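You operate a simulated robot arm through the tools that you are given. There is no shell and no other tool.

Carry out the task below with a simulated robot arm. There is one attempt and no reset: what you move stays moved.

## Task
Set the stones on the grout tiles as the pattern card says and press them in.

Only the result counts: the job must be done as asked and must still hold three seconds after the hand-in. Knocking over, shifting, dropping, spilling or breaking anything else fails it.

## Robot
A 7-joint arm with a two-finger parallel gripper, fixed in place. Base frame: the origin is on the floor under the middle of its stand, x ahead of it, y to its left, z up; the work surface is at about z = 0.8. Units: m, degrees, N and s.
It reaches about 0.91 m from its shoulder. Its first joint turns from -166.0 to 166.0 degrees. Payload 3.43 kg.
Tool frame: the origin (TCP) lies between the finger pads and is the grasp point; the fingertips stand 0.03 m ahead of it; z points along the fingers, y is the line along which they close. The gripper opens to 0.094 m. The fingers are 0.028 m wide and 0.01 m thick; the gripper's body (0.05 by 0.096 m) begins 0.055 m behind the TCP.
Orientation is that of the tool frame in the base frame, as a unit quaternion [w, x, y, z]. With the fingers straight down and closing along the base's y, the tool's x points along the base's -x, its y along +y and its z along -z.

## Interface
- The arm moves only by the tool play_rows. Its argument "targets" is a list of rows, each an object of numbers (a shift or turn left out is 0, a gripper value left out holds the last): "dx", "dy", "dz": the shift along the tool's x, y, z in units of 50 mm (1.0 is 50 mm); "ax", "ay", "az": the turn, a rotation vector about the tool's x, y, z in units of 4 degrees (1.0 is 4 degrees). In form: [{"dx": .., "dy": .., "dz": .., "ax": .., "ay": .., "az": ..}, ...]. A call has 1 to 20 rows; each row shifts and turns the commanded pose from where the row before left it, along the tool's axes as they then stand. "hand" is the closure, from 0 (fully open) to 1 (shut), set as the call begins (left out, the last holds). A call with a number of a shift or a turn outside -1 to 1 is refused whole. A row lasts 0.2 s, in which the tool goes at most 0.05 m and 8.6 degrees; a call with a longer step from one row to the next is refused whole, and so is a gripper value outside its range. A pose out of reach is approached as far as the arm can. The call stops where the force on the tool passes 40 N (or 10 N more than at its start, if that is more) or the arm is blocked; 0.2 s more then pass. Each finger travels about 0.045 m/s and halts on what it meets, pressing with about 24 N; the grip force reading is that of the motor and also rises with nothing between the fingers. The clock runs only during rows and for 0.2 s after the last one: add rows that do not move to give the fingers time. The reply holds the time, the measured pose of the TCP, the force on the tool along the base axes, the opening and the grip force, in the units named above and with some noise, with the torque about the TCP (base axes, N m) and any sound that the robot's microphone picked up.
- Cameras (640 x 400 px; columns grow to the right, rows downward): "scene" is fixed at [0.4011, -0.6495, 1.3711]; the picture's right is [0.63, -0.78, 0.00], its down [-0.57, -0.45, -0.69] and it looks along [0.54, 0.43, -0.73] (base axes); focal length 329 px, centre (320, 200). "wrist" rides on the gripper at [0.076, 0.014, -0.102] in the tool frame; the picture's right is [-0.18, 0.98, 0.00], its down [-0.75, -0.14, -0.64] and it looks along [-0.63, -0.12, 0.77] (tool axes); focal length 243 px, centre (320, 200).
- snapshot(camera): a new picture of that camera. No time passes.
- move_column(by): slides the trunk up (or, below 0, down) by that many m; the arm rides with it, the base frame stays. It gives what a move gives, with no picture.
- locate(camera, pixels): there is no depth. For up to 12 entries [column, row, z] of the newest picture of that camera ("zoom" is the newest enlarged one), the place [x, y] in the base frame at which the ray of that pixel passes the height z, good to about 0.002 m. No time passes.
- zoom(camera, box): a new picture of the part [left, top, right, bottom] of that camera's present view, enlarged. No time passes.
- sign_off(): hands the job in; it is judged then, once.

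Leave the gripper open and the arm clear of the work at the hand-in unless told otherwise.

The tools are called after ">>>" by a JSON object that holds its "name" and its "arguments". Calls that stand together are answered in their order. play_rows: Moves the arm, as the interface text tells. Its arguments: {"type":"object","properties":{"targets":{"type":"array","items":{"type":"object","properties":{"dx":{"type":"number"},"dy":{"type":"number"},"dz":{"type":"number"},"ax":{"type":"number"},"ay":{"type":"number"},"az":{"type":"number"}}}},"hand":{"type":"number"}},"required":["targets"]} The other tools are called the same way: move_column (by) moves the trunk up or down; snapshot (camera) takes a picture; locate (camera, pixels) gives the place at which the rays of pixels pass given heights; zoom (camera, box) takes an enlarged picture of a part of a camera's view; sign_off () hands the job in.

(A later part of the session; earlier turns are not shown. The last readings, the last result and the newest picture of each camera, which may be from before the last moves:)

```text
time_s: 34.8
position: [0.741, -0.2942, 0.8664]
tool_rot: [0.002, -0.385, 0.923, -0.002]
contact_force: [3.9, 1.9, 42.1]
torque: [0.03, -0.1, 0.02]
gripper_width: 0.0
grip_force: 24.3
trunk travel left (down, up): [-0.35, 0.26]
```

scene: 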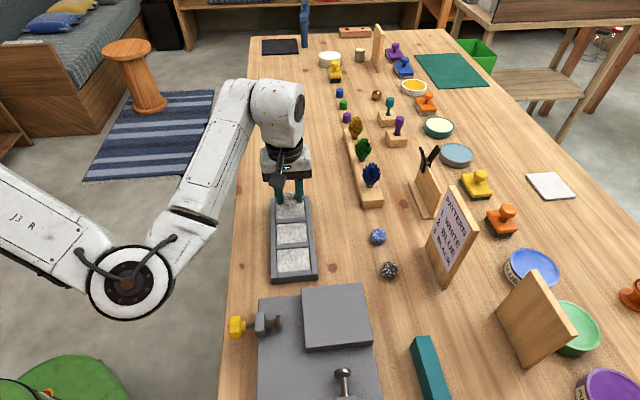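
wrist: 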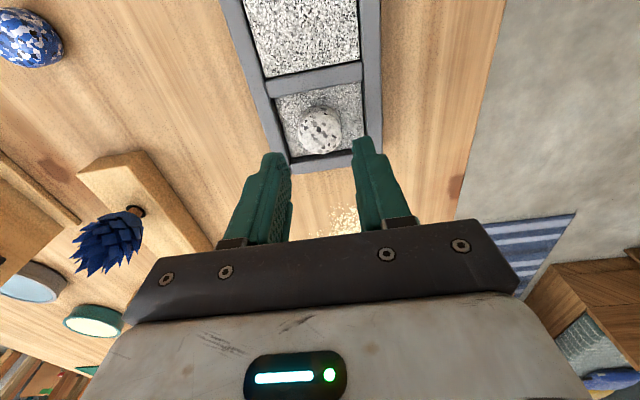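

Force has crept to 42 N and the tile seems to have sunk about 1 mm. I lift off gently and look again.

>>> {"name": "play_rows", "arguments": {"targets": [{"dz": -0.03}, {"dz": -0.03}, {"dz": -0.1}, {"dz": -0.3}, {"dz": -0.3}, {"dz": -0.3}, {}]}}

>>> {"name": "zoom", "arguments": {"camera": "scene", "box": [250, 170, 330, 240]}}

>>> {"name": "snapshot", "arguments": {"camera": "wrist"}}

```text
time_s: 36.4
position: [0.7423, -0.2921, 0.9172]
tool_rot: [0.0, -0.386, 0.923, -0.001]
contact_force: [0.1, -0.2, -0.2]
torque: [-0.01, -0.01, 0.02]
gripper_width: 0.0
grip_force: 24.3
trunk travel left (down, up): [-0.35, 0.26]
```

```text
5.71 times, centred on (290, 205) of scene
```

zoom: 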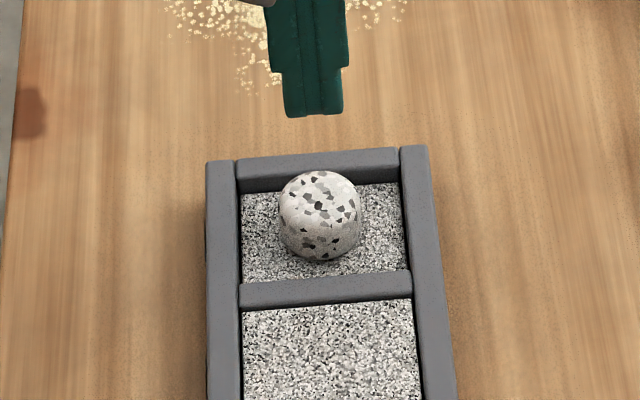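

```text
taken
```

wrist: 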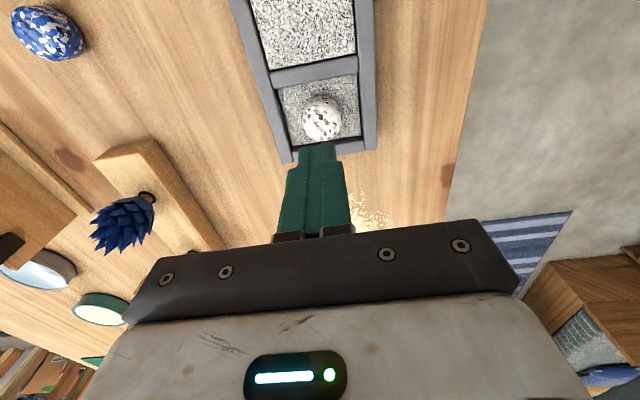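

The stone still stands but moved about 2.5 mm towards the robot when I lifted off (wrist (323,119)), and the tile springs back up. I want to know how the press behaves, so I re-centre the closed fingers over the stone (2.5 mm along tool y) and approach slowly.

>>> {"name": "play_rows", "arguments": {"targets": [{"dy": 0.05}, {"dz": 0.2}, {"dz": 0.2}, {"dz": 0.2}, {"dz": 0.2}, {"dz": 0.1}, {}, {}]}}

>>> {"name": "play_rows", "arguments": {"targets": [{"dz": 0.02}, {}]}}

>>> {"name": "play_rows", "arguments": {"targets": [{"dz": 0.02}, {}]}}

>>> {"name": "play_rows", "arguments": {"targets": [{"dz": 0.02}, {}]}}

>>> {"name": "play_rows", "arguments": {"targets": [{"dz": 0.02}, {}]}}

```text
time_s: 38.2
position: [0.7401, -0.2908, 0.8728]
tool_rot: [0.0, -0.385, 0.923, 0.0]
contact_force: [-0.2, 0.0, -0.9]
torque: [0.01, 0.01, 0.0]
gripper_width: 0.0
grip_force: 23.6
trunk travel left (down, up): [-0.35, 0.26]
```

```text
time_s: 38.8
position: [0.7406, -0.291, 0.8713]
tool_rot: [0.0, -0.386, 0.922, 0.0]
contact_force: [0.5, 0.6, -0.7]
torque: [-0.01, 0.0, 0.0]
gripper_width: 0.0002
grip_force: 24.1
trunk travel left (down, up): [-0.35, 0.26]
```

```text
time_s: 39.4
position: [0.7395, -0.2917, 0.8706]
tool_rot: [-0.001, -0.386, 0.922, -0.001]
contact_force: [0.3, -0.2, -0.3]
torque: [0.02, 0.01, 0.01]
gripper_width: 0.0
grip_force: 23.6
trunk travel left (down, up): [-0.35, 0.26]
```

```text
time_s: 40.0
position: [0.7404, -0.2922, 0.8703]
tool_rot: [0.0, -0.386, 0.923, -0.001]
contact_force: [0.0, 0.1, 0.1]
torque: [-0.02, 0.02, -0.03]
gripper_width: 0.0
grip_force: 24.5
trunk travel left (down, up): [-0.35, 0.26]
```

```text
time_s: 40.6
position: [0.7398, -0.291, 0.8688]
tool_rot: [0.0, -0.386, 0.922, -0.001]
contact_force: [-1.1, 1.1, 4.7]
torque: [0.03, 0.01, 0.0]
gripper_width: 0.0
grip_force: 24.3
trunk travel left (down, up): [-0.35, 0.26]
```

Contact begins at z≈0.869 (4.7 N). I continue in 0.5 mm steps.

>>> {"name": "play_rows", "arguments": {"targets": [{"dz": 0.01}, {}, {}]}}

>>> {"name": "play_rows", "arguments": {"targets": [{"dz": 0.01}, {}, {}]}}

>>> {"name": "play_rows", "arguments": {"targets": [{"dz": 0.01}, {}, {}]}}

>>> {"name": "zoom", "arguments": {"camera": "scene", "box": [250, 170, 330, 240]}}

```text
time_s: 41.4
position: [0.7408, -0.2919, 0.8691]
tool_rot: [0.0, -0.386, 0.923, -0.001]
contact_force: [0.3, 0.5, 12.3]
torque: [0.01, -0.01, 0.01]
gripper_width: 0.0002
grip_force: 23.9
trunk travel left (down, up): [-0.35, 0.26]
```

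```text
time_s: 42.2
position: [0.7402, -0.2908, 0.8686]
tool_rot: [0.0, -0.385, 0.923, -0.002]
contact_force: [2.0, 0.4, 18.1]
torque: [0.02, -0.07, -0.01]
gripper_width: 0.0003
grip_force: 23.8
trunk travel left (down, up): [-0.35, 0.26]
```

```text
time_s: 43.0
position: [0.74, -0.291, 0.8679]
tool_rot: [0.0, -0.385, 0.923, -0.001]
contact_force: [0.3, 0.1, 24.8]
torque: [0.01, 0.02, 0.0]
gripper_width: 0.0001
grip_force: 24.0
trunk travel left (down, up): [-0.35, 0.26]
```

```text
5.71 times, centred on (290, 205) of scene
```

zoom: 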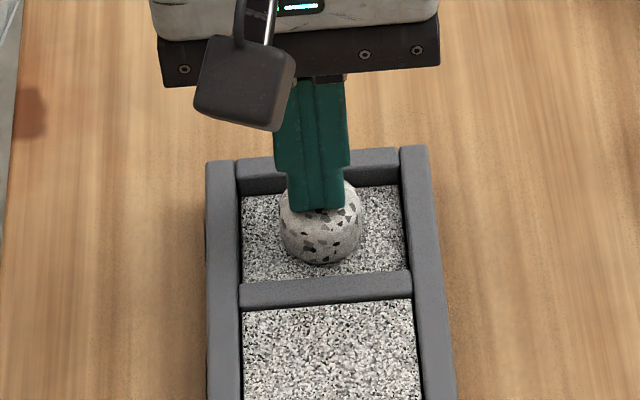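

The press is smooth: 25 N at z 0.868, no side force. I hold it for about a second, then lift straight off and look.

>>> {"name": "play_rows", "arguments": {"targets": [{}, {}, {}, {}]}}

>>> {"name": "play_rows", "arguments": {"targets": [{"dz": -0.02}, {"dz": -0.02}, {"dz": -0.02}, {"dz": -0.04}, {"dz": -0.2}, {"dz": -0.3}, {"dz": -0.3}, {}]}}

>>> {"name": "zoom", "arguments": {"camera": "scene", "box": [250, 170, 330, 240]}}

>>> {"name": "snapshot", "arguments": {"camera": "wrist"}}

```text
time_s: 44.0
position: [0.7402, -0.2915, 0.8673]
tool_rot: [0.0, -0.385, 0.923, -0.001]
contact_force: [-0.2, -1.1, 27.0]
torque: [-0.06, 0.03, -0.03]
gripper_width: 0.0001
grip_force: 24.1
trunk travel left (down, up): [-0.35, 0.26]
```

```text
time_s: 45.8
position: [0.7403, -0.2907, 0.9123]
tool_rot: [0.0, -0.386, 0.923, 0.0]
contact_force: [0.5, 0.5, -0.4]
torque: [0.0, 0.0, -0.02]
gripper_width: 0.0
grip_force: 24.5
trunk travel left (down, up): [-0.35, 0.26]
```

```text
5.71 times, centred on (290, 205) of scene
```

zoom: 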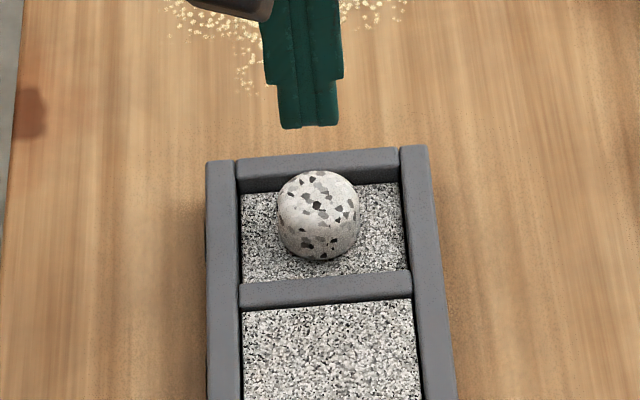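

```text
taken
```

wrist: 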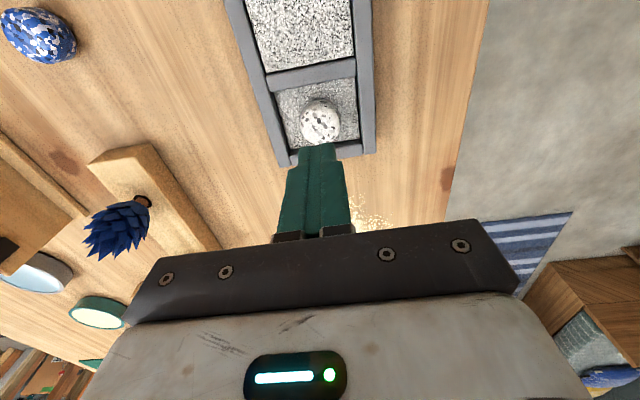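

White is on tile 1 and pressed; it stays put. Next is blue. I raise to z≈0.96, open to 60 mm, and check what stands near the blue stone (holder at scene (425,200)).

>>> {"name": "play_rows", "arguments": {"targets": [{"dz": -0.4}, {"dz": -0.5}, {}, {}], "hand": 0.36}}

>>> {"name": "snapshot", "arguments": {"camera": "scene"}}

>>> {"name": "locate", "arguments": {"camera": "scene", "pixels": [[411, 182, 0.805], [433, 219, 0.805], [441, 217, 0.805], [428, 150, 0.9], [437, 205, 0.85], [371, 163, 0.9], [378.2, 236.7, 0.812], [389, 270.3, 0.812]]}}

>>> {"name": "zoom", "arguments": {"camera": "scene", "box": [340, 130, 500, 300]}}

```text
time_s: 46.8
position: [0.7395, -0.2921, 0.9564]
tool_rot: [0.0, -0.385, 0.923, -0.001]
contact_force: [-0.4, 0.1, 0.6]
torque: [0.0, 0.01, -0.01]
gripper_width: 0.06
grip_force: 0.1
trunk travel left (down, up): [-0.35, 0.26]
```

```text
taken
```

scene: 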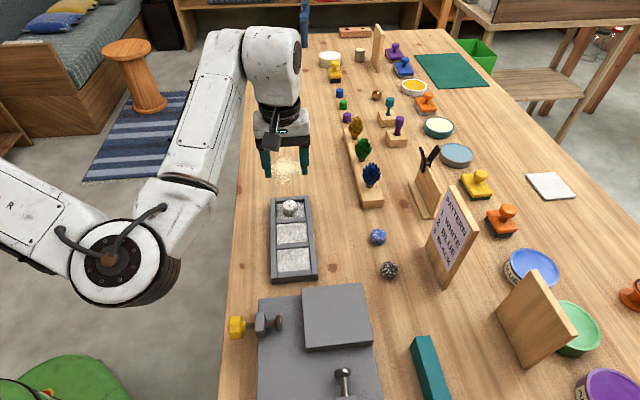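

```text
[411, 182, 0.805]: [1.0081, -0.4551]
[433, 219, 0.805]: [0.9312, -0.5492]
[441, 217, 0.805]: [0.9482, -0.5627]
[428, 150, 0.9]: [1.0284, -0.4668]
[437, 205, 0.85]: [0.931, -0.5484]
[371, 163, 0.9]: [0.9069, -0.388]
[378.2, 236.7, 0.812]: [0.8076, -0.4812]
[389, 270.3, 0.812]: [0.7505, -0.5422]
```

```text
2.35 times, centred on (420, 215) of scene
```

zoom: 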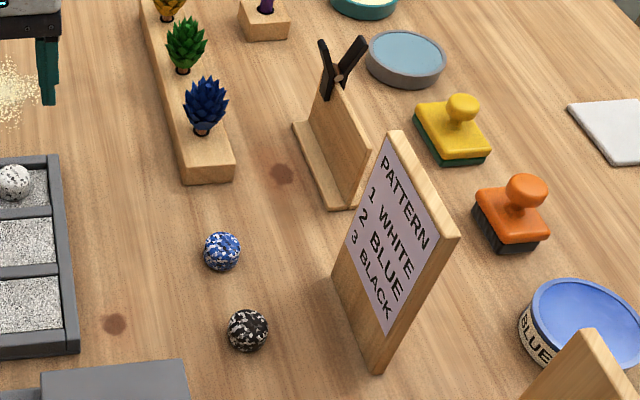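

The way to blue is clear; flower tops stay near z 0.9 and the card 9 cm beyond. I go in 17 mm steps to above blue (0.806,-0.4836) at z 0.956, empty fingers at 60 mm.

>>> {"name": "play_rows", "arguments": {"targets": [{"dx": 0.1495, "dy": -0.303}, {"dx": 0.1495, "dy": -0.303}, {"dx": 0.1495, "dy": -0.303}, {"dx": 0.1495, "dy": -0.303}, {"dx": 0.1495, "dy": -0.303}, {"dx": 0.1495, "dy": -0.303}, {"dx": 0.1495, "dy": -0.303}, {"dx": 0.1495, "dy": -0.303}, {"dx": 0.1495, "dy": -0.303}, {"dx": 0.1495, "dy": -0.303}, {"dx": 0.1495, "dy": -0.303}, {"dx": 0.1495, "dy": -0.303}, {}, {}]}}

>>> {"name": "snapshot", "arguments": {"camera": "wrist"}}

>>> {"name": "snapshot", "arguments": {"camera": "scene"}}

```text
time_s: 49.8
position: [0.8063, -0.4836, 0.9579]
tool_rot: [0.0, -0.385, 0.923, -0.002]
contact_force: [0.5, 0.1, 0.6]
torque: [0.01, 0.01, 0.0]
gripper_width: 0.0603
grip_force: 0.1
trunk travel left (down, up): [-0.35, 0.26]
```

```text
taken
```

wrist: 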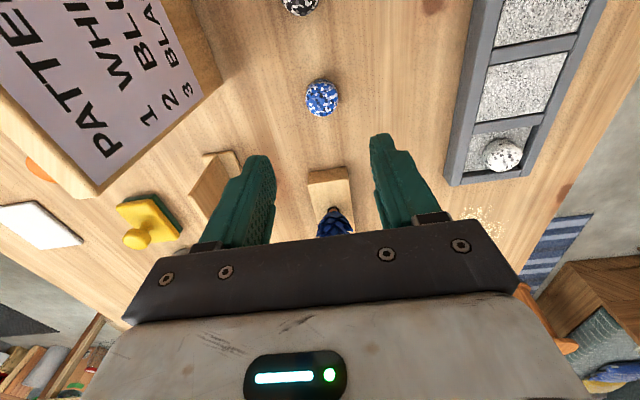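

```text
taken
```

scene: 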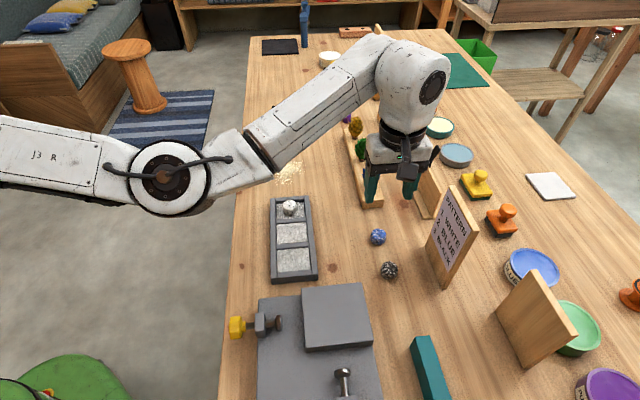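

In reach and above blue: it appears at wrist (322,98), where the TCP axis points. I check its place once and then descend to z≈0.88.

>>> {"name": "locate", "arguments": {"camera": "wrist", "pixels": [[322, 98, 0.812], [305.5, 98, 0.812], [339, 98, 0.812]]}}

>>> {"name": "play_rows", "arguments": {"targets": [{"dz": 0.3}, {"dz": 0.3}, {"dz": 0.3}, {"dz": 0.3}, {"dz": 0.3}, {}, {}]}}

>>> {"name": "snapshot", "arguments": {"camera": "wrist"}}

```text
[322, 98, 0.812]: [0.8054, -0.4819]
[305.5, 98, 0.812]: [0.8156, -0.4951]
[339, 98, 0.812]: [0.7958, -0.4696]
```

```text
time_s: 51.4
position: [0.8072, -0.4829, 0.883]
tool_rot: [0.0, -0.385, 0.923, 0.0]
contact_force: [-0.1, 0.6, -0.8]
torque: [0.04, -0.02, 0.0]
gripper_width: 0.0603
grip_force: 0.1
trunk travel left (down, up): [-0.35, 0.26]
```

```text
taken
```

wrist: 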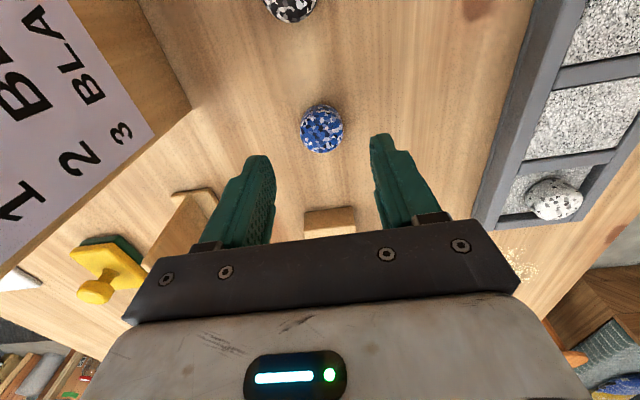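

Blue at (322,130), right between the fingers. Descending 46 mm to z≈0.837 and closing.

>>> {"name": "play_rows", "arguments": {"targets": [{"dz": 0.3}, {"dz": 0.3}, {"dz": 0.32}, {}, {}]}}

>>> {"name": "snapshot", "arguments": {"camera": "wrist"}}

```text
time_s: 52.6
position: [0.8077, -0.4828, 0.8366]
tool_rot: [0.0, -0.386, 0.923, -0.001]
contact_force: [0.3, 0.3, -1.0]
torque: [0.0, -0.01, 0.01]
gripper_width: 0.0602
grip_force: 0.1
trunk travel left (down, up): [-0.35, 0.26]
```

```text
taken
```

wrist: 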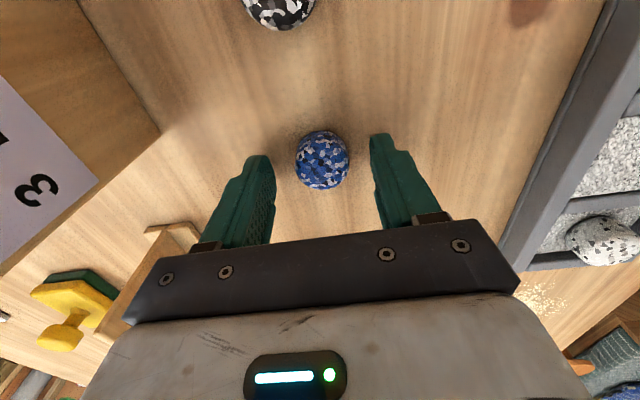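

The fingers straddle the blue stone (322,160) with no contact. Closing, then lifting 0.12 m.

>>> {"name": "play_rows", "arguments": {"targets": [{}, {}, {}, {}, {}], "hand": 1}}

>>> {"name": "play_rows", "arguments": {"targets": [{"dz": -0.1}, {"dz": -0.25}, {"dz": -0.35}, {"dz": -0.35}, {"dz": -0.35}, {"dz": -0.35}, {"dz": -0.35}, {"dz": -0.3}, {}, {}]}}

>>> {"name": "snapshot", "arguments": {"camera": "wrist"}}

```text
time_s: 53.8
position: [0.8071, -0.4828, 0.8364]
tool_rot: [0.001, -0.386, 0.922, 0.0]
contact_force: [-0.3, -0.6, -0.7]
torque: [-0.02, -0.01, 0.0]
gripper_width: 0.0306
grip_force: 24.4
trunk travel left (down, up): [-0.35, 0.26]
```

```text
time_s: 56.0
position: [0.8061, -0.4835, 0.9573]
tool_rot: [0.0, -0.386, 0.923, -0.001]
contact_force: [0.1, 0.2, -1.1]
torque: [-0.01, 0.03, 0.04]
gripper_width: 0.0305
grip_force: 23.9
trunk travel left (down, up): [-0.35, 0.26]
```

```text
taken
```

wrist: 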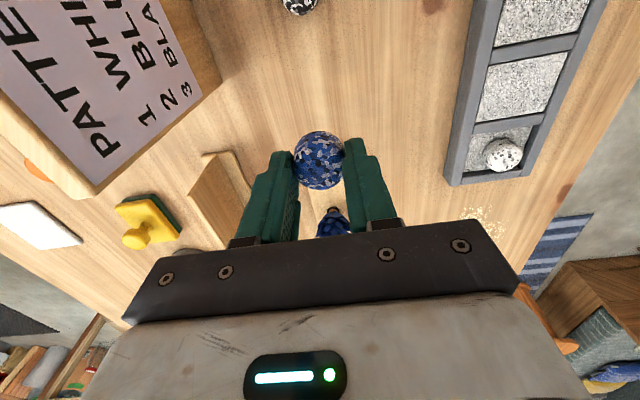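

Blue is held and lifted. Tile 2's centre, in the TCP's terms, is about (0.6951,-0.3382). I carry it there at z 0.957 in small steps.

>>> {"name": "play_rows", "arguments": {"targets": [{"dx": -0.0425, "dy": 0.3017}, {"dx": -0.0425, "dy": 0.3017}, {"dx": -0.0425, "dy": 0.3017}, {"dx": -0.0425, "dy": 0.3017}, {"dx": -0.0425, "dy": 0.3017}, {"dx": -0.0425, "dy": 0.3017}, {"dx": -0.0425, "dy": 0.3017}, {"dx": -0.0425, "dy": 0.3017}, {"dx": -0.0425, "dy": 0.3017}, {"dx": -0.0425, "dy": 0.3017}, {"dx": -0.0425, "dy": 0.3017}, {"dx": -0.0425, "dy": 0.3017}, {}, {}]}}

>>> {"name": "snapshot", "arguments": {"camera": "scene"}}

>>> {"name": "zoom", "arguments": {"camera": "wrist", "box": [220, 0, 420, 200]}}

```text
time_s: 59.0
position: [0.6956, -0.3381, 0.9561]
tool_rot: [0.0, -0.386, 0.922, 0.0]
contact_force: [0.4, 0.1, -1.4]
torque: [-0.02, -0.01, 0.01]
gripper_width: 0.0302
grip_force: 24.0
trunk travel left (down, up): [-0.35, 0.26]
```

```text
taken
```

scene: 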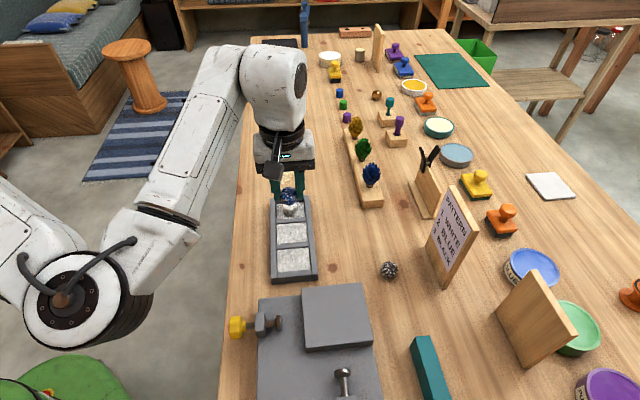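

```text
2.00 times, centred on (320, 100) of wrist
```

zoom: 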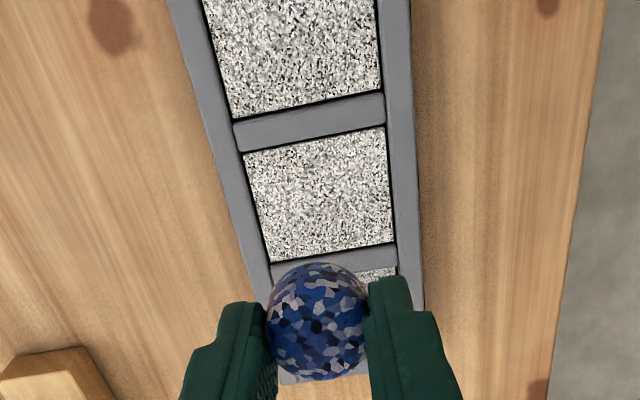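

Tile 2 is at zoom (322,195), below the blue stone. I locate its corners.

>>> {"name": "locate", "arguments": {"camera": "zoom", "pixels": [[243, 153, 0.816], [386, 127, 0.816], [395, 242, 0.816], [270, 263, 0.816]]}}

```text
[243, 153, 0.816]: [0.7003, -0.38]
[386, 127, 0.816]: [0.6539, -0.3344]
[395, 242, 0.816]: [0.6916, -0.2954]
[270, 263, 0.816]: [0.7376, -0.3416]
```

The TCP is exactly over tile 2's centre ((0.6959,-0.3379) measured). I lower to z≈0.862 and look.

>>> {"name": "play_rows", "arguments": {"targets": [{"dz": 0.25}, {"dz": 0.25}, {"dz": 0.25}, {"dz": 0.25}, {"dz": 0.25}, {"dz": 0.25}, {"dz": 0.2}, {"dz": 0.18}, {}, {}]}}

>>> {"name": "zoom", "arguments": {"camera": "scene", "box": [250, 190, 330, 260]}}

>>> {"name": "zoom", "arguments": {"camera": "wrist", "box": [230, 60, 410, 220]}}

```text
time_s: 61.2
position: [0.6954, -0.3389, 0.8635]
tool_rot: [0.0, -0.385, 0.923, 0.0]
contact_force: [-0.1, 0.0, -1.0]
torque: [0.0, -0.02, -0.02]
gripper_width: 0.0305
grip_force: 24.0
trunk travel left (down, up): [-0.35, 0.26]
```

```text
5.71 times, centred on (290, 225) of scene
```

zoom: 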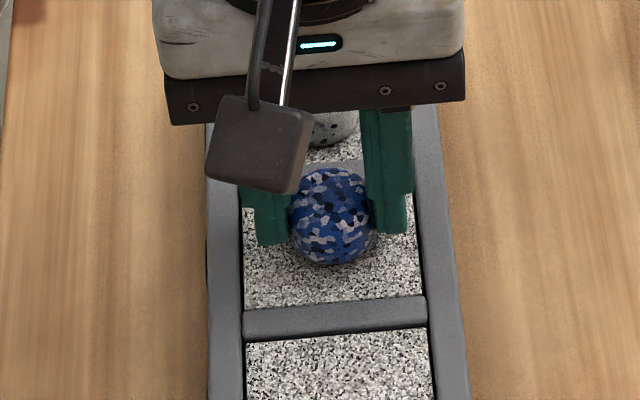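

```text
2.50 times, centred on (320, 140) of wrist
```

zoom: 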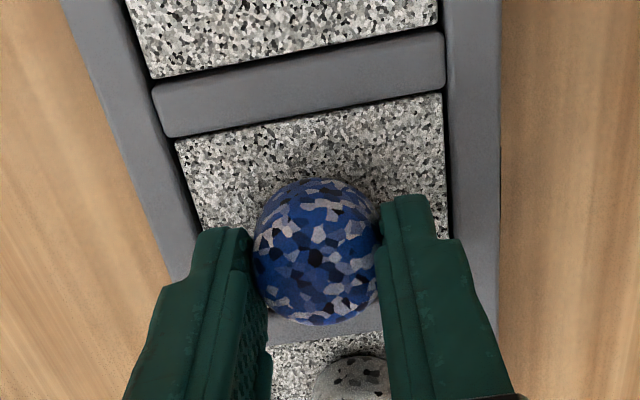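

Same picture as with the white one: centred. I nudge 1 mm towards the robot and lower 9 mm in small steps.

>>> {"name": "play_rows", "arguments": {"targets": [{"dy": 0.02}, {"dz": 0.06}, {"dz": 0.06}, {"dz": 0.06}, {}]}}

>>> {"name": "play_rows", "arguments": {"targets": [{"dz": 0.02}, {"dz": 0.02}, {}]}}

```text
time_s: 62.4
position: [0.6942, -0.3387, 0.853]
tool_rot: [0.0, -0.385, 0.923, 0.0]
contact_force: [0.1, 0.6, 0.1]
torque: [0.01, 0.0, -0.01]
gripper_width: 0.0301
grip_force: 23.3
trunk travel left (down, up): [-0.35, 0.26]
```

```text
time_s: 63.2
position: [0.6956, -0.3375, 0.8517]
tool_rot: [-0.001, -0.384, 0.923, 0.0]
contact_force: [-0.2, -0.8, 4.9]
torque: [-0.04, 0.05, -0.01]
gripper_width: 0.0306
grip_force: 23.9
trunk travel left (down, up): [-0.35, 0.26]
```

Contact (4.9 N) at z 0.8517. I ease 0.5 mm, open to 40 mm and rise.

>>> {"name": "play_rows", "arguments": {"targets": [{"dz": -0.01}, {}]}}

>>> {"name": "play_rows", "arguments": {"targets": [{}, {}, {}], "hand": 0.574}}

>>> {"name": "play_rows", "arguments": {"targets": [{"dz": -0.1}, {"dz": -0.2}, {"dz": -0.3}, {"dz": -0.3}, {}]}}

>>> {"name": "zoom", "arguments": {"camera": "scene", "box": [250, 190, 330, 260]}}

>>> {"name": "snapshot", "arguments": {"camera": "wrist"}}

```text
time_s: 63.8
position: [0.6957, -0.3368, 0.851]
tool_rot: [0.001, -0.385, 0.923, 0.0]
contact_force: [-1.2, -1.7, 4.0]
torque: [-0.09, 0.01, -0.02]
gripper_width: 0.0309
grip_force: 24.1
trunk travel left (down, up): [-0.35, 0.26]
```

```text
time_s: 64.6
position: [0.6946, -0.3369, 0.8515]
tool_rot: [0.0, -0.386, 0.923, 0.0]
contact_force: [0.8, -0.1, -0.6]
torque: [-0.02, 0.02, -0.02]
gripper_width: 0.04
grip_force: 0.0
trunk travel left (down, up): [-0.35, 0.26]
```

```text
time_s: 65.8
position: [0.6956, -0.3377, 0.8957]
tool_rot: [-0.001, -0.385, 0.923, -0.001]
contact_force: [-0.1, -0.5, -0.9]
torque: [-0.02, -0.03, 0.02]
gripper_width: 0.0404
grip_force: 0.0
trunk travel left (down, up): [-0.35, 0.26]
```

```text
5.71 times, centred on (290, 225) of scene
```

zoom: 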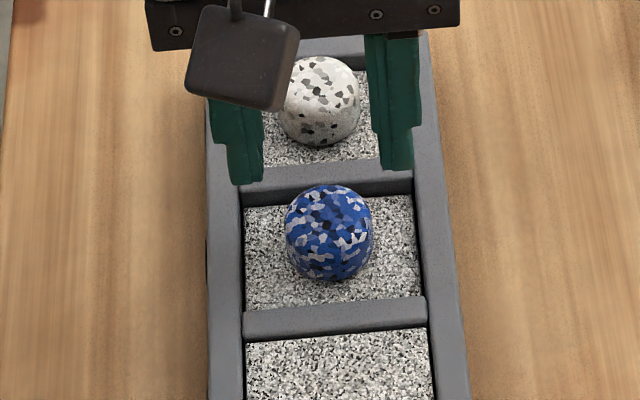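

```text
taken
```

wrist: 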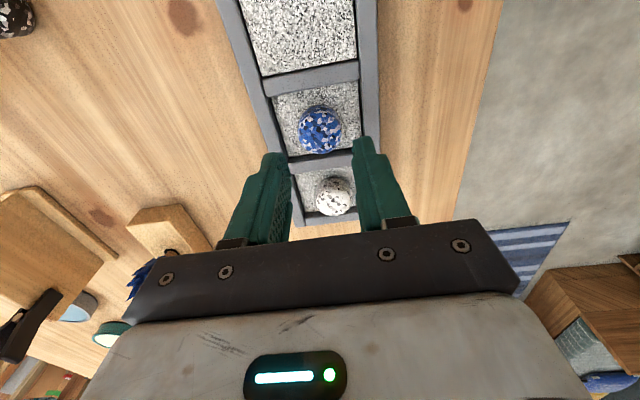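

Blue stands centred on tile 2. Now close the fingers and press it: approach to z≈0.871, then 0.5–1 mm steps to about 25 N.

>>> {"name": "play_rows", "arguments": {"targets": [{}, {}, {}, {}], "hand": 1}}

>>> {"name": "play_rows", "arguments": {"targets": [{"dz": 0.2}, {"dz": 0.15}, {"dz": 0.1}, {"dz": 0.04}, {}, {}]}}

>>> {"name": "play_rows", "arguments": {"targets": [{"dz": 0.02}, {"dz": 0.02}, {}]}}

>>> {"name": "zoom", "arguments": {"camera": "scene", "box": [250, 190, 330, 260]}}

```text
time_s: 66.8
position: [0.6954, -0.3367, 0.8965]
tool_rot: [0.001, -0.385, 0.923, -0.001]
contact_force: [-0.3, 0.4, -0.4]
torque: [0.02, 0.04, -0.01]
gripper_width: 0.0
grip_force: 24.2
trunk travel left (down, up): [-0.35, 0.26]
```

```text
time_s: 68.2
position: [0.6955, -0.3379, 0.872]
tool_rot: [0.001, -0.385, 0.923, -0.001]
contact_force: [0.2, 0.7, 0.7]
torque: [0.0, -0.04, -0.02]
gripper_width: 0.0
grip_force: 23.6
trunk travel left (down, up): [-0.35, 0.26]
```

```text
time_s: 69.0
position: [0.6953, -0.3376, 0.8704]
tool_rot: [0.0, -0.386, 0.923, 0.0]
contact_force: [-0.2, 0.9, 0.5]
torque: [0.0, -0.01, -0.01]
gripper_width: 0.0
grip_force: 23.7
trunk travel left (down, up): [-0.35, 0.26]
```

```text
5.71 times, centred on (290, 225) of scene
```

zoom: 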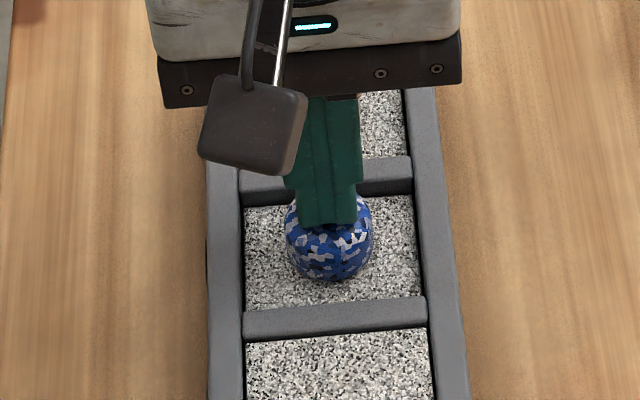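

The closed tips are over the middle of the blue stone's top. I press on in 0.5 mm steps.

>>> {"name": "play_rows", "arguments": {"targets": [{"dz": 0.01}, {"dz": 0.01}, {}]}}

>>> {"name": "play_rows", "arguments": {"targets": [{"dz": 0.01}, {"dz": 0.01}, {}]}}

>>> {"name": "play_rows", "arguments": {"targets": [{"dz": 0.01}, {}, {}]}}

```text
time_s: 69.8
position: [0.6951, -0.338, 0.8684]
tool_rot: [0.0, -0.386, 0.922, 0.0]
contact_force: [0.0, 1.5, 5.4]
torque: [0.0, 0.0, 0.0]
gripper_width: 0.0
grip_force: 24.0
trunk travel left (down, up): [-0.35, 0.26]
```

```text
time_s: 70.6
position: [0.6951, -0.3379, 0.8689]
tool_rot: [0.0, -0.385, 0.923, -0.001]
contact_force: [1.5, 0.9, 12.2]
torque: [0.09, -0.03, 0.02]
gripper_width: 0.0003
grip_force: 23.7
trunk travel left (down, up): [-0.35, 0.26]
```

```text
time_s: 71.4
position: [0.6943, -0.3367, 0.8677]
tool_rot: [0.0, -0.385, 0.923, -0.001]
contact_force: [2.8, 0.2, 17.6]
torque: [0.02, -0.07, -0.01]
gripper_width: 0.0
grip_force: 24.4
trunk travel left (down, up): [-0.35, 0.26]
```

17.6 N so far; two more 0.5 mm steps and a hold.

>>> {"name": "play_rows", "arguments": {"targets": [{"dz": 0.01}, {"dz": 0.01}, {}, {}]}}

>>> {"name": "play_rows", "arguments": {"targets": [{}, {}, {}, {}]}}

>>> {"name": "zoom", "arguments": {"camera": "scene", "box": [250, 190, 330, 260]}}

```text
time_s: 72.4
position: [0.6947, -0.3369, 0.8675]
tool_rot: [0.0, -0.385, 0.923, -0.001]
contact_force: [1.4, -1.0, 25.5]
torque: [0.0, 0.0, -0.03]
gripper_width: 0.0003
grip_force: 24.1
trunk travel left (down, up): [-0.35, 0.26]
```

```text
time_s: 73.4
position: [0.6946, -0.3381, 0.8682]
tool_rot: [0.001, -0.385, 0.923, 0.0]
contact_force: [0.3, -0.6, 27.6]
torque: [-0.08, 0.02, 0.0]
gripper_width: 0.0001
grip_force: 23.4
trunk travel left (down, up): [-0.35, 0.26]
```

```text
5.71 times, centred on (290, 225) of scene
```

zoom: 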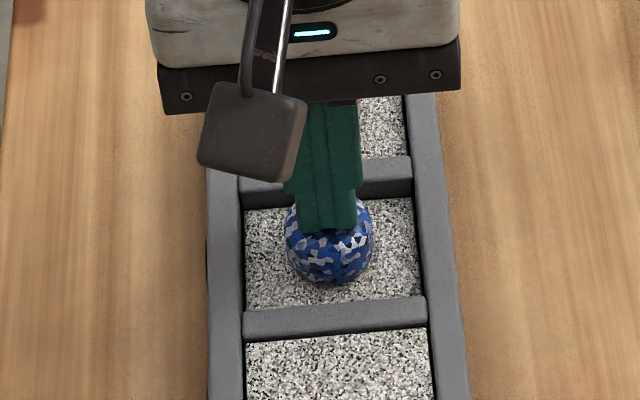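

27.6 N, tile yields slightly. The white one saw about 40 N, so I take blue a little further, two more 0.5 mm steps, then lift off gently.

>>> {"name": "play_rows", "arguments": {"targets": [{"dz": 0.01}, {}, {}]}}

>>> {"name": "play_rows", "arguments": {"targets": [{"dz": 0.01}, {}, {}]}}

>>> {"name": "play_rows", "arguments": {"targets": [{"dz": -0.02}, {"dz": -0.02}, {"dz": -0.02}, {"dz": -0.02}, {"dz": -0.04}, {"dz": -0.2}, {"dz": -0.3}, {"dz": -0.3}, {}]}}

>>> {"name": "zoom", "arguments": {"camera": "scene", "box": [250, 190, 330, 260]}}

```text
time_s: 74.2
position: [0.695, -0.3377, 0.8683]
tool_rot: [0.0, -0.386, 0.923, -0.002]
contact_force: [-0.2, -1.5, 31.5]
torque: [-0.11, 0.04, -0.01]
gripper_width: 0.0
grip_force: 23.6
trunk travel left (down, up): [-0.35, 0.26]
```

```text
time_s: 75.0
position: [0.6947, -0.3378, 0.8668]
tool_rot: [0.002, -0.385, 0.923, -0.002]
contact_force: [1.2, -1.8, 34.0]
torque: [-0.09, 0.05, -0.03]
gripper_width: 0.0
grip_force: 23.8
trunk travel left (down, up): [-0.35, 0.26]
```

```text
time_s: 77.0
position: [0.6944, -0.3381, 0.9111]
tool_rot: [0.001, -0.386, 0.923, 0.0]
contact_force: [-1.1, -0.8, 0.1]
torque: [0.0, -0.02, 0.01]
gripper_width: 0.0
grip_force: 24.1
trunk travel left (down, up): [-0.35, 0.26]
```

```text
5.71 times, centred on (290, 225) of scene
```

zoom: 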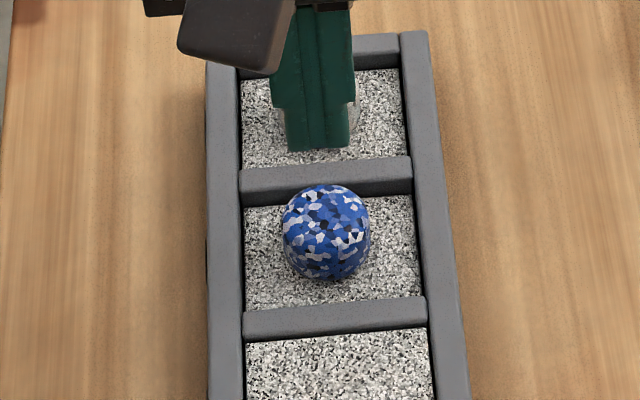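

Blue is in and centred. I rise to z≈0.957, open to 60 mm and go over the black stone at (0.7495,-0.5430) in small steps.

>>> {"name": "play_rows", "arguments": {"targets": [{"dz": -0.46}, {"dz": -0.46}, {}, {}], "hand": 0.36}}

>>> {"name": "play_rows", "arguments": {"targets": [{"dx": 0.1531, "dy": -0.2616}, {"dx": 0.1531, "dy": -0.2616}, {"dx": 0.1531, "dy": -0.2616}, {"dx": 0.1531, "dy": -0.2616}, {"dx": 0.1531, "dy": -0.2616}, {"dx": 0.1531, "dy": -0.2616}, {"dx": 0.1531, "dy": -0.2616}, {"dx": 0.1531, "dy": -0.2616}, {"dx": 0.1531, "dy": -0.2616}, {"dx": 0.1531, "dy": -0.2616}, {"dx": 0.1531, "dy": -0.2616}, {"dx": 0.1531, "dy": -0.2616}, {"dx": 0.1531, "dy": -0.2616}, {"dx": 0.1531, "dy": -0.2616}, {}, {}]}}

>>> {"name": "snapshot", "arguments": {"camera": "wrist"}}

>>> {"name": "snapshot", "arguments": {"camera": "scene"}}

```text
time_s: 78.0
position: [0.6945, -0.3383, 0.9568]
tool_rot: [0.0, -0.386, 0.922, -0.001]
contact_force: [0.3, -0.6, 0.0]
torque: [-0.04, 0.01, 0.0]
gripper_width: 0.0602
grip_force: 0.0
trunk travel left (down, up): [-0.35, 0.26]
```

```text
time_s: 81.4
position: [0.7488, -0.5433, 0.9573]
tool_rot: [0.001, -0.386, 0.923, 0.0]
contact_force: [0.3, 0.4, -0.3]
torque: [-0.02, 0.03, 0.01]
gripper_width: 0.0601
grip_force: 0.0
trunk travel left (down, up): [-0.35, 0.26]
```

```text
taken
```

wrist: 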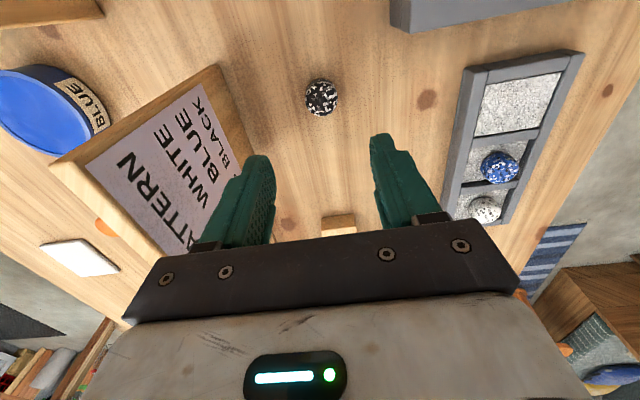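

```text
taken
```

scene: 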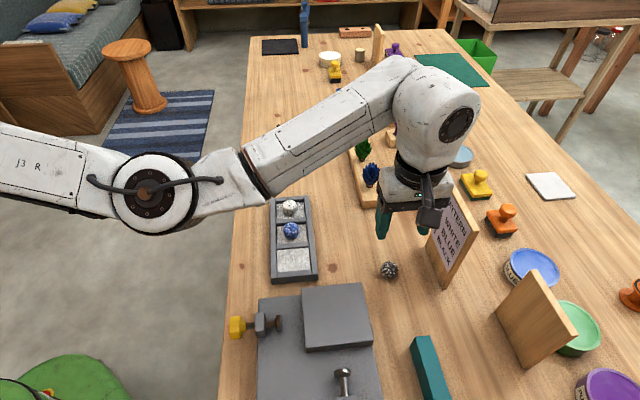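

Above black: it appears at wrist (321,98), just as blue did. Descending to z≈0.883 and checking.

>>> {"name": "play_rows", "arguments": {"targets": [{"dz": 0.3}, {"dz": 0.3}, {"dz": 0.3}, {"dz": 0.3}, {"dz": 0.3}, {}, {}]}}

>>> {"name": "snapshot", "arguments": {"camera": "wrist"}}

```text
time_s: 83.0
position: [0.7494, -0.5431, 0.8815]
tool_rot: [0.0, -0.385, 0.923, 0.0]
contact_force: [-0.3, 0.1, -0.5]
torque: [0.03, -0.04, 0.02]
gripper_width: 0.0601
grip_force: 0.0
trunk travel left (down, up): [-0.35, 0.26]
```

```text
taken
```

wrist: 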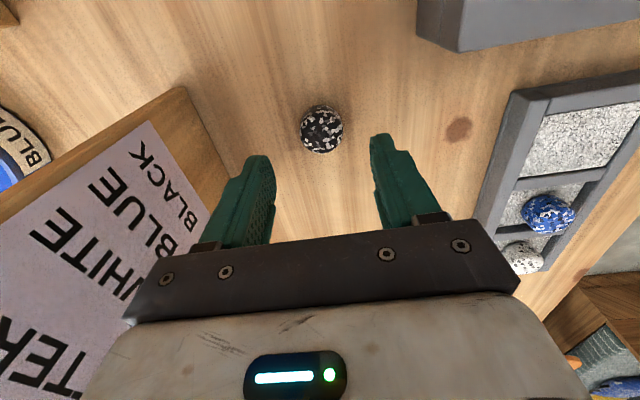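

Black at (322,129), centred between the fingers; the card stays well to the side. Descending 45 mm more to z≈0.837.

>>> {"name": "play_rows", "arguments": {"targets": [{"dz": 0.3}, {"dz": 0.3}, {"dz": 0.3}, {}, {}]}}

>>> {"name": "snapshot", "arguments": {"camera": "wrist"}}

```text
time_s: 84.2
position: [0.7489, -0.543, 0.8372]
tool_rot: [0.0, -0.386, 0.923, 0.0]
contact_force: [0.2, -0.7, -0.4]
torque: [-0.02, -0.03, 0.04]
gripper_width: 0.0599
grip_force: 0.1
trunk travel left (down, up): [-0.35, 0.26]
```

```text
taken
```

wrist: 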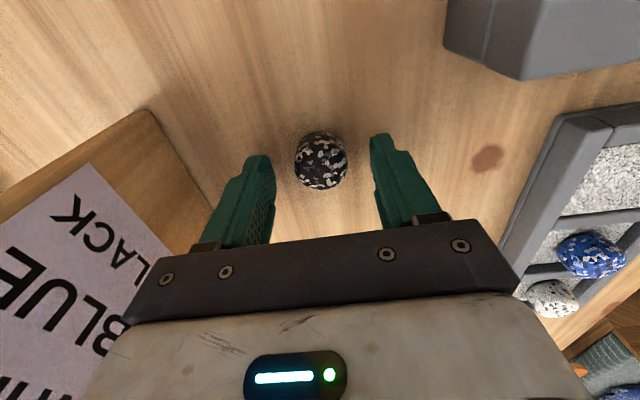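

The black stone sits between the pads at (321,160). Closing and lifting 0.12 m.

>>> {"name": "play_rows", "arguments": {"targets": [{}, {}, {}, {}, {}], "hand": 1}}

>>> {"name": "play_rows", "arguments": {"targets": [{"dz": -0.1}, {"dz": -0.25}, {"dz": -0.35}, {"dz": -0.35}, {"dz": -0.35}, {"dz": -0.35}, {"dz": -0.35}, {"dz": -0.3}, {}, {}]}}

>>> {"name": "snapshot", "arguments": {"camera": "wrist"}}

```text
time_s: 85.4
position: [0.7489, -0.5435, 0.8379]
tool_rot: [0.001, -0.385, 0.923, -0.001]
contact_force: [-0.9, -0.6, 0.5]
torque: [-0.02, 0.01, 0.0]
gripper_width: 0.0308
grip_force: 23.6
trunk travel left (down, up): [-0.35, 0.26]
```

```text
time_s: 87.6
position: [0.7499, -0.544, 0.957]
tool_rot: [0.0, -0.386, 0.923, 0.0]
contact_force: [0.7, 0.3, -0.3]
torque: [0.03, 0.01, 0.0]
gripper_width: 0.0306
grip_force: 24.1
trunk travel left (down, up): [-0.35, 0.26]
```

```text
taken
```

wrist: 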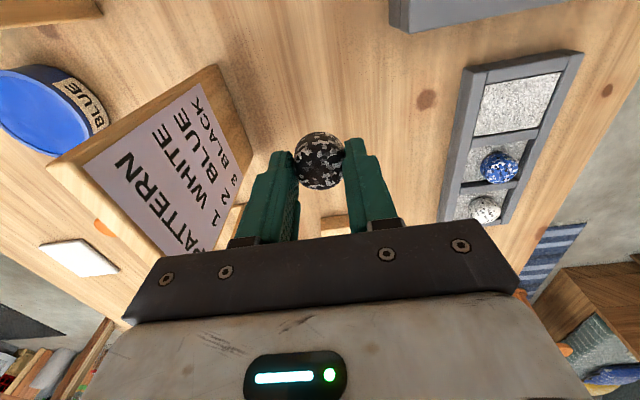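

Black is held. I carry it to above tile 3, about (0.6485,-0.3854), in small steps.

>>> {"name": "play_rows", "arguments": {"targets": [{"dx": -0.0697, "dy": 0.305}, {"dx": -0.0697, "dy": 0.305}, {"dx": -0.0697, "dy": 0.305}, {"dx": -0.0697, "dy": 0.305}, {"dx": -0.0697, "dy": 0.305}, {"dx": -0.0697, "dy": 0.305}, {"dx": -0.0697, "dy": 0.305}, {"dx": -0.0697, "dy": 0.305}, {"dx": -0.0697, "dy": 0.305}, {"dx": -0.0697, "dy": 0.305}, {"dx": -0.0697, "dy": 0.305}, {"dx": -0.0697, "dy": 0.305}, {}, {}]}}

>>> {"name": "snapshot", "arguments": {"camera": "scene"}}

>>> {"name": "zoom", "arguments": {"camera": "wrist", "box": [220, 0, 420, 200]}}

```text
time_s: 90.6
position: [0.6484, -0.3851, 0.9575]
tool_rot: [0.0, -0.385, 0.923, 0.0]
contact_force: [0.6, -0.3, -0.5]
torque: [-0.05, 0.03, 0.04]
gripper_width: 0.0308
grip_force: 24.1
trunk travel left (down, up): [-0.35, 0.26]
```

```text
taken
```

scene: 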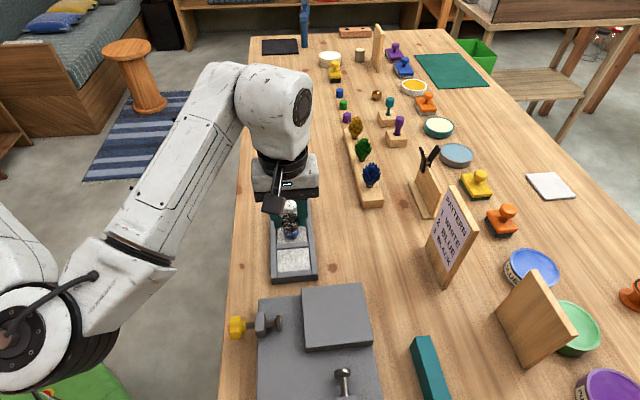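

```text
2.00 times, centred on (320, 100) of wrist
```

zoom: 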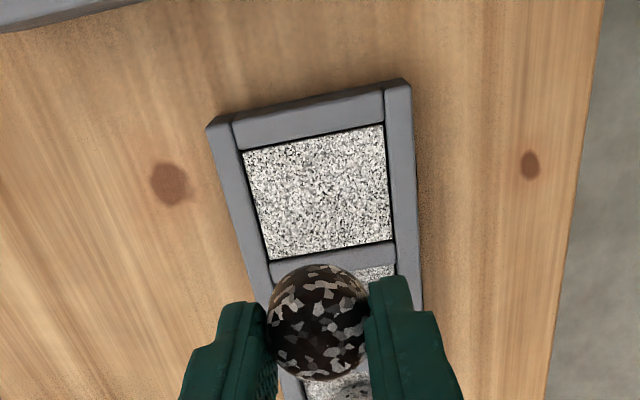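

Tile 3's corners at (242,152), (384,125), (393,240), (269,261) match the tile 2 picture to 1–2 px, so I'm centred. Lowering to z≈0.863.

>>> {"name": "play_rows", "arguments": {"targets": [{"dx": 0.015, "dz": 0.25}, {"dz": 0.25}, {"dz": 0.25}, {"dz": 0.25}, {"dz": 0.25}, {"dz": 0.25}, {"dz": 0.2}, {"dz": 0.18}, {}, {}]}}

>>> {"name": "zoom", "arguments": {"camera": "scene", "box": [250, 215, 330, 285]}}

>>> {"name": "zoom", "arguments": {"camera": "wrist", "box": [230, 60, 410, 220]}}

```text
time_s: 92.8
position: [0.6493, -0.3861, 0.8649]
tool_rot: [0.001, -0.385, 0.923, -0.001]
contact_force: [1.0, 0.3, -1.5]
torque: [0.0, -0.01, -0.01]
gripper_width: 0.0308
grip_force: 23.4
trunk travel left (down, up): [-0.35, 0.26]
```

```text
5.71 times, centred on (290, 250) of scene
```

zoom: 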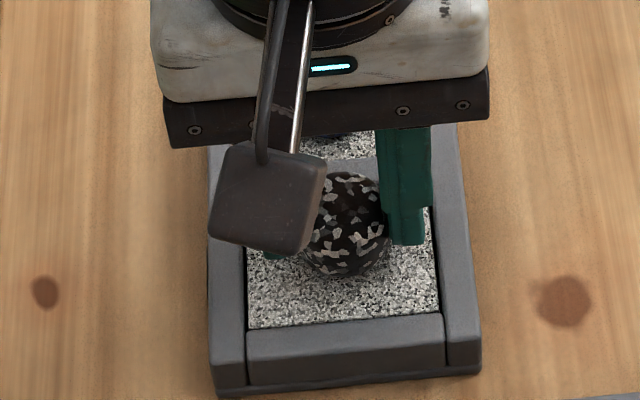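

```text
2.50 times, centred on (320, 140) of wrist
```

zoom: 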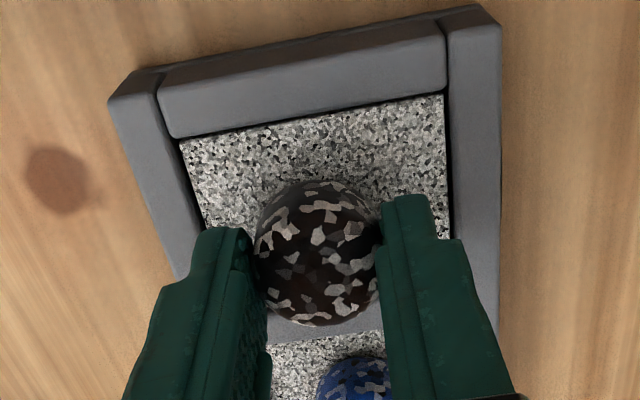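

Centred over tile 3. Nudge 1.5 mm towards the robot, then lower to contact.

>>> {"name": "play_rows", "arguments": {"targets": [{"dy": 0.03}, {"dz": 0.06}, {"dz": 0.06}, {"dz": 0.06}, {"dz": 0.04}, {}]}}

>>> {"name": "play_rows", "arguments": {"targets": [{"dz": 0.02}, {}]}}

```text
time_s: 94.2
position: [0.6497, -0.384, 0.8534]
tool_rot: [0.0, -0.384, 0.923, -0.001]
contact_force: [0.0, -0.4, -0.4]
torque: [0.01, 0.02, 0.01]
gripper_width: 0.0308
grip_force: 23.9
trunk travel left (down, up): [-0.35, 0.26]
```

```text
time_s: 94.8
position: [0.6474, -0.3855, 0.8529]
tool_rot: [0.001, -0.386, 0.923, -0.001]
contact_force: [1.7, -0.6, 5.4]
torque: [0.02, -0.01, 0.03]
gripper_width: 0.0308
grip_force: 23.7
trunk travel left (down, up): [-0.35, 0.26]
```

Contact (5.4 N) at z 0.853. I ease 0.5 mm, open to 40 mm and rise.

>>> {"name": "play_rows", "arguments": {"targets": [{"dz": -0.01}, {}]}}

>>> {"name": "play_rows", "arguments": {"targets": [{}, {}, {}], "hand": 0.574}}

>>> {"name": "play_rows", "arguments": {"targets": [{"dz": -0.1}, {"dz": -0.2}, {"dz": -0.3}, {"dz": -0.3}, {}]}}

>>> {"name": "zoom", "arguments": {"camera": "scene", "box": [250, 215, 330, 285]}}

>>> {"name": "snapshot", "arguments": {"camera": "wrist"}}

```text
time_s: 95.4
position: [0.6478, -0.3849, 0.8523]
tool_rot: [0.0, -0.385, 0.923, -0.001]
contact_force: [1.1, -1.2, 5.0]
torque: [-0.09, -0.04, 0.0]
gripper_width: 0.0303
grip_force: 24.3
trunk travel left (down, up): [-0.35, 0.26]
```

```text
time_s: 96.2
position: [0.6485, -0.3839, 0.8524]
tool_rot: [0.001, -0.386, 0.922, -0.001]
contact_force: [1.2, 0.3, -0.4]
torque: [0.01, 0.05, 0.01]
gripper_width: 0.0401
grip_force: 0.0
trunk travel left (down, up): [-0.35, 0.26]
```

```text
time_s: 97.4
position: [0.6473, -0.3845, 0.8981]
tool_rot: [0.0, -0.385, 0.923, 0.0]
contact_force: [-0.4, 0.3, 0.3]
torque: [-0.04, 0.02, 0.01]
gripper_width: 0.0399
grip_force: 0.0
trunk travel left (down, up): [-0.35, 0.26]
```

```text
5.71 times, centred on (290, 250) of scene
```

zoom: 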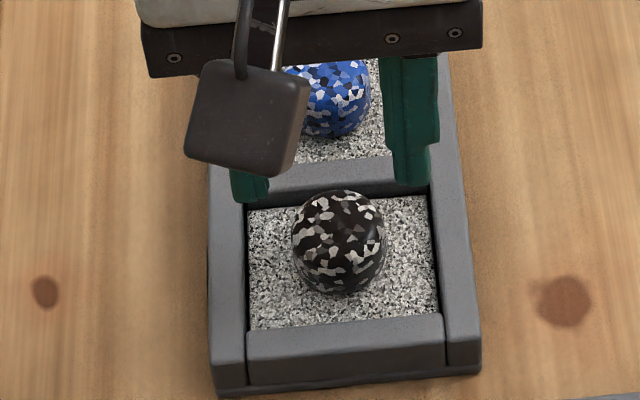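

```text
taken
```

wrist: 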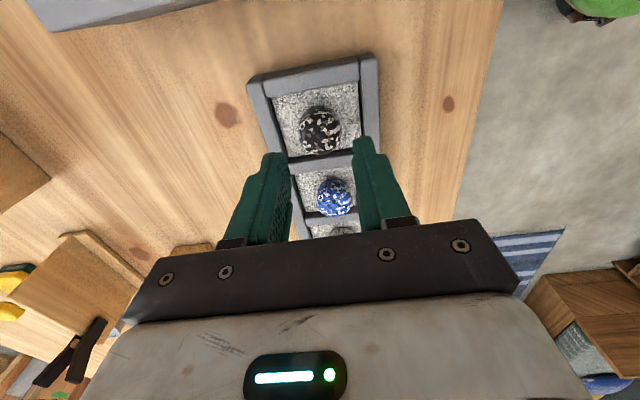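

Black stands centred on tile 3. Now the same press: close, come down to z≈0.872, then fine steps.

>>> {"name": "play_rows", "arguments": {"targets": [{}, {}, {}, {}], "hand": 1}}

>>> {"name": "play_rows", "arguments": {"targets": [{"dz": 0.2}, {"dz": 0.15}, {"dz": 0.1}, {"dz": 0.06}, {}, {}]}}

>>> {"name": "zoom", "arguments": {"camera": "scene", "box": [250, 215, 330, 285]}}

>>> {"name": "play_rows", "arguments": {"targets": [{"dz": 0.02}, {"dz": 0.01}, {}]}}

```text
time_s: 98.4
position: [0.6475, -0.3848, 0.8968]
tool_rot: [0.001, -0.385, 0.923, -0.001]
contact_force: [-0.2, 0.2, 0.4]
torque: [-0.02, 0.01, -0.01]
gripper_width: 0.0
grip_force: 23.9
trunk travel left (down, up): [-0.35, 0.26]
```

```text
time_s: 99.8
position: [0.6471, -0.3848, 0.8713]
tool_rot: [0.001, -0.386, 0.922, -0.001]
contact_force: [-0.3, -0.1, -0.5]
torque: [-0.02, -0.02, 0.03]
gripper_width: 0.0
grip_force: 23.8
trunk travel left (down, up): [-0.35, 0.26]
```

```text
5.71 times, centred on (290, 250) of scene
```

zoom: 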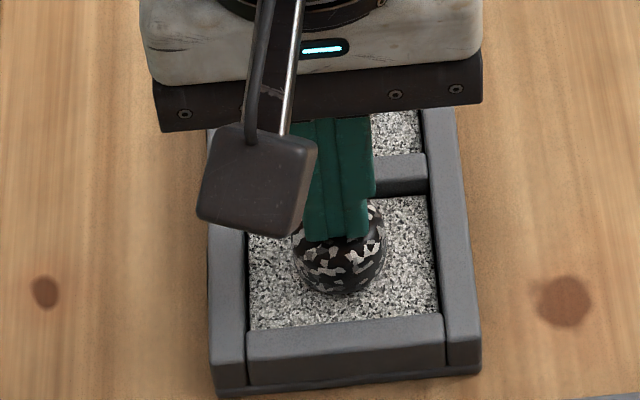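

```text
time_s: 100.6
position: [0.6474, -0.3849, 0.871]
tool_rot: [0.0, -0.384, 0.923, 0.0]
contact_force: [0.6, 0.1, 0.4]
torque: [-0.02, -0.03, 0.0]
gripper_width: 0.0
grip_force: 23.6
trunk travel left (down, up): [-0.35, 0.26]
```

The tips are over the stone's middle; no contact yet. Pressing on in fine steps.

>>> {"name": "play_rows", "arguments": {"targets": [{"dz": 0.01}, {"dz": 0.01}, {"dz": 0.01}, {}]}}

>>> {"name": "play_rows", "arguments": {"targets": [{"dz": 0.01}, {"dz": 0.01}, {}]}}

>>> {"name": "play_rows", "arguments": {"targets": [{"dz": 0.01}, {}, {}]}}

```text
time_s: 101.6
position: [0.6466, -0.385, 0.8691]
tool_rot: [0.0, -0.386, 0.923, 0.0]
contact_force: [-0.5, 1.4, 9.0]
torque: [0.05, -0.02, -0.01]
gripper_width: 0.0001
grip_force: 24.9
trunk travel left (down, up): [-0.35, 0.26]
```

```text
time_s: 102.4
position: [0.6474, -0.3852, 0.8691]
tool_rot: [0.0, -0.385, 0.923, -0.002]
contact_force: [1.1, 3.1, 18.5]
torque: [0.07, -0.03, -0.01]
gripper_width: 0.0
grip_force: 23.8
trunk travel left (down, up): [-0.35, 0.26]
```

```text
time_s: 103.2
position: [0.6471, -0.3861, 0.8689]
tool_rot: [0.001, -0.385, 0.923, -0.002]
contact_force: [1.3, 0.5, 24.5]
torque: [0.03, -0.07, -0.01]
gripper_width: 0.0002
grip_force: 24.0
trunk travel left (down, up): [-0.35, 0.26]
```

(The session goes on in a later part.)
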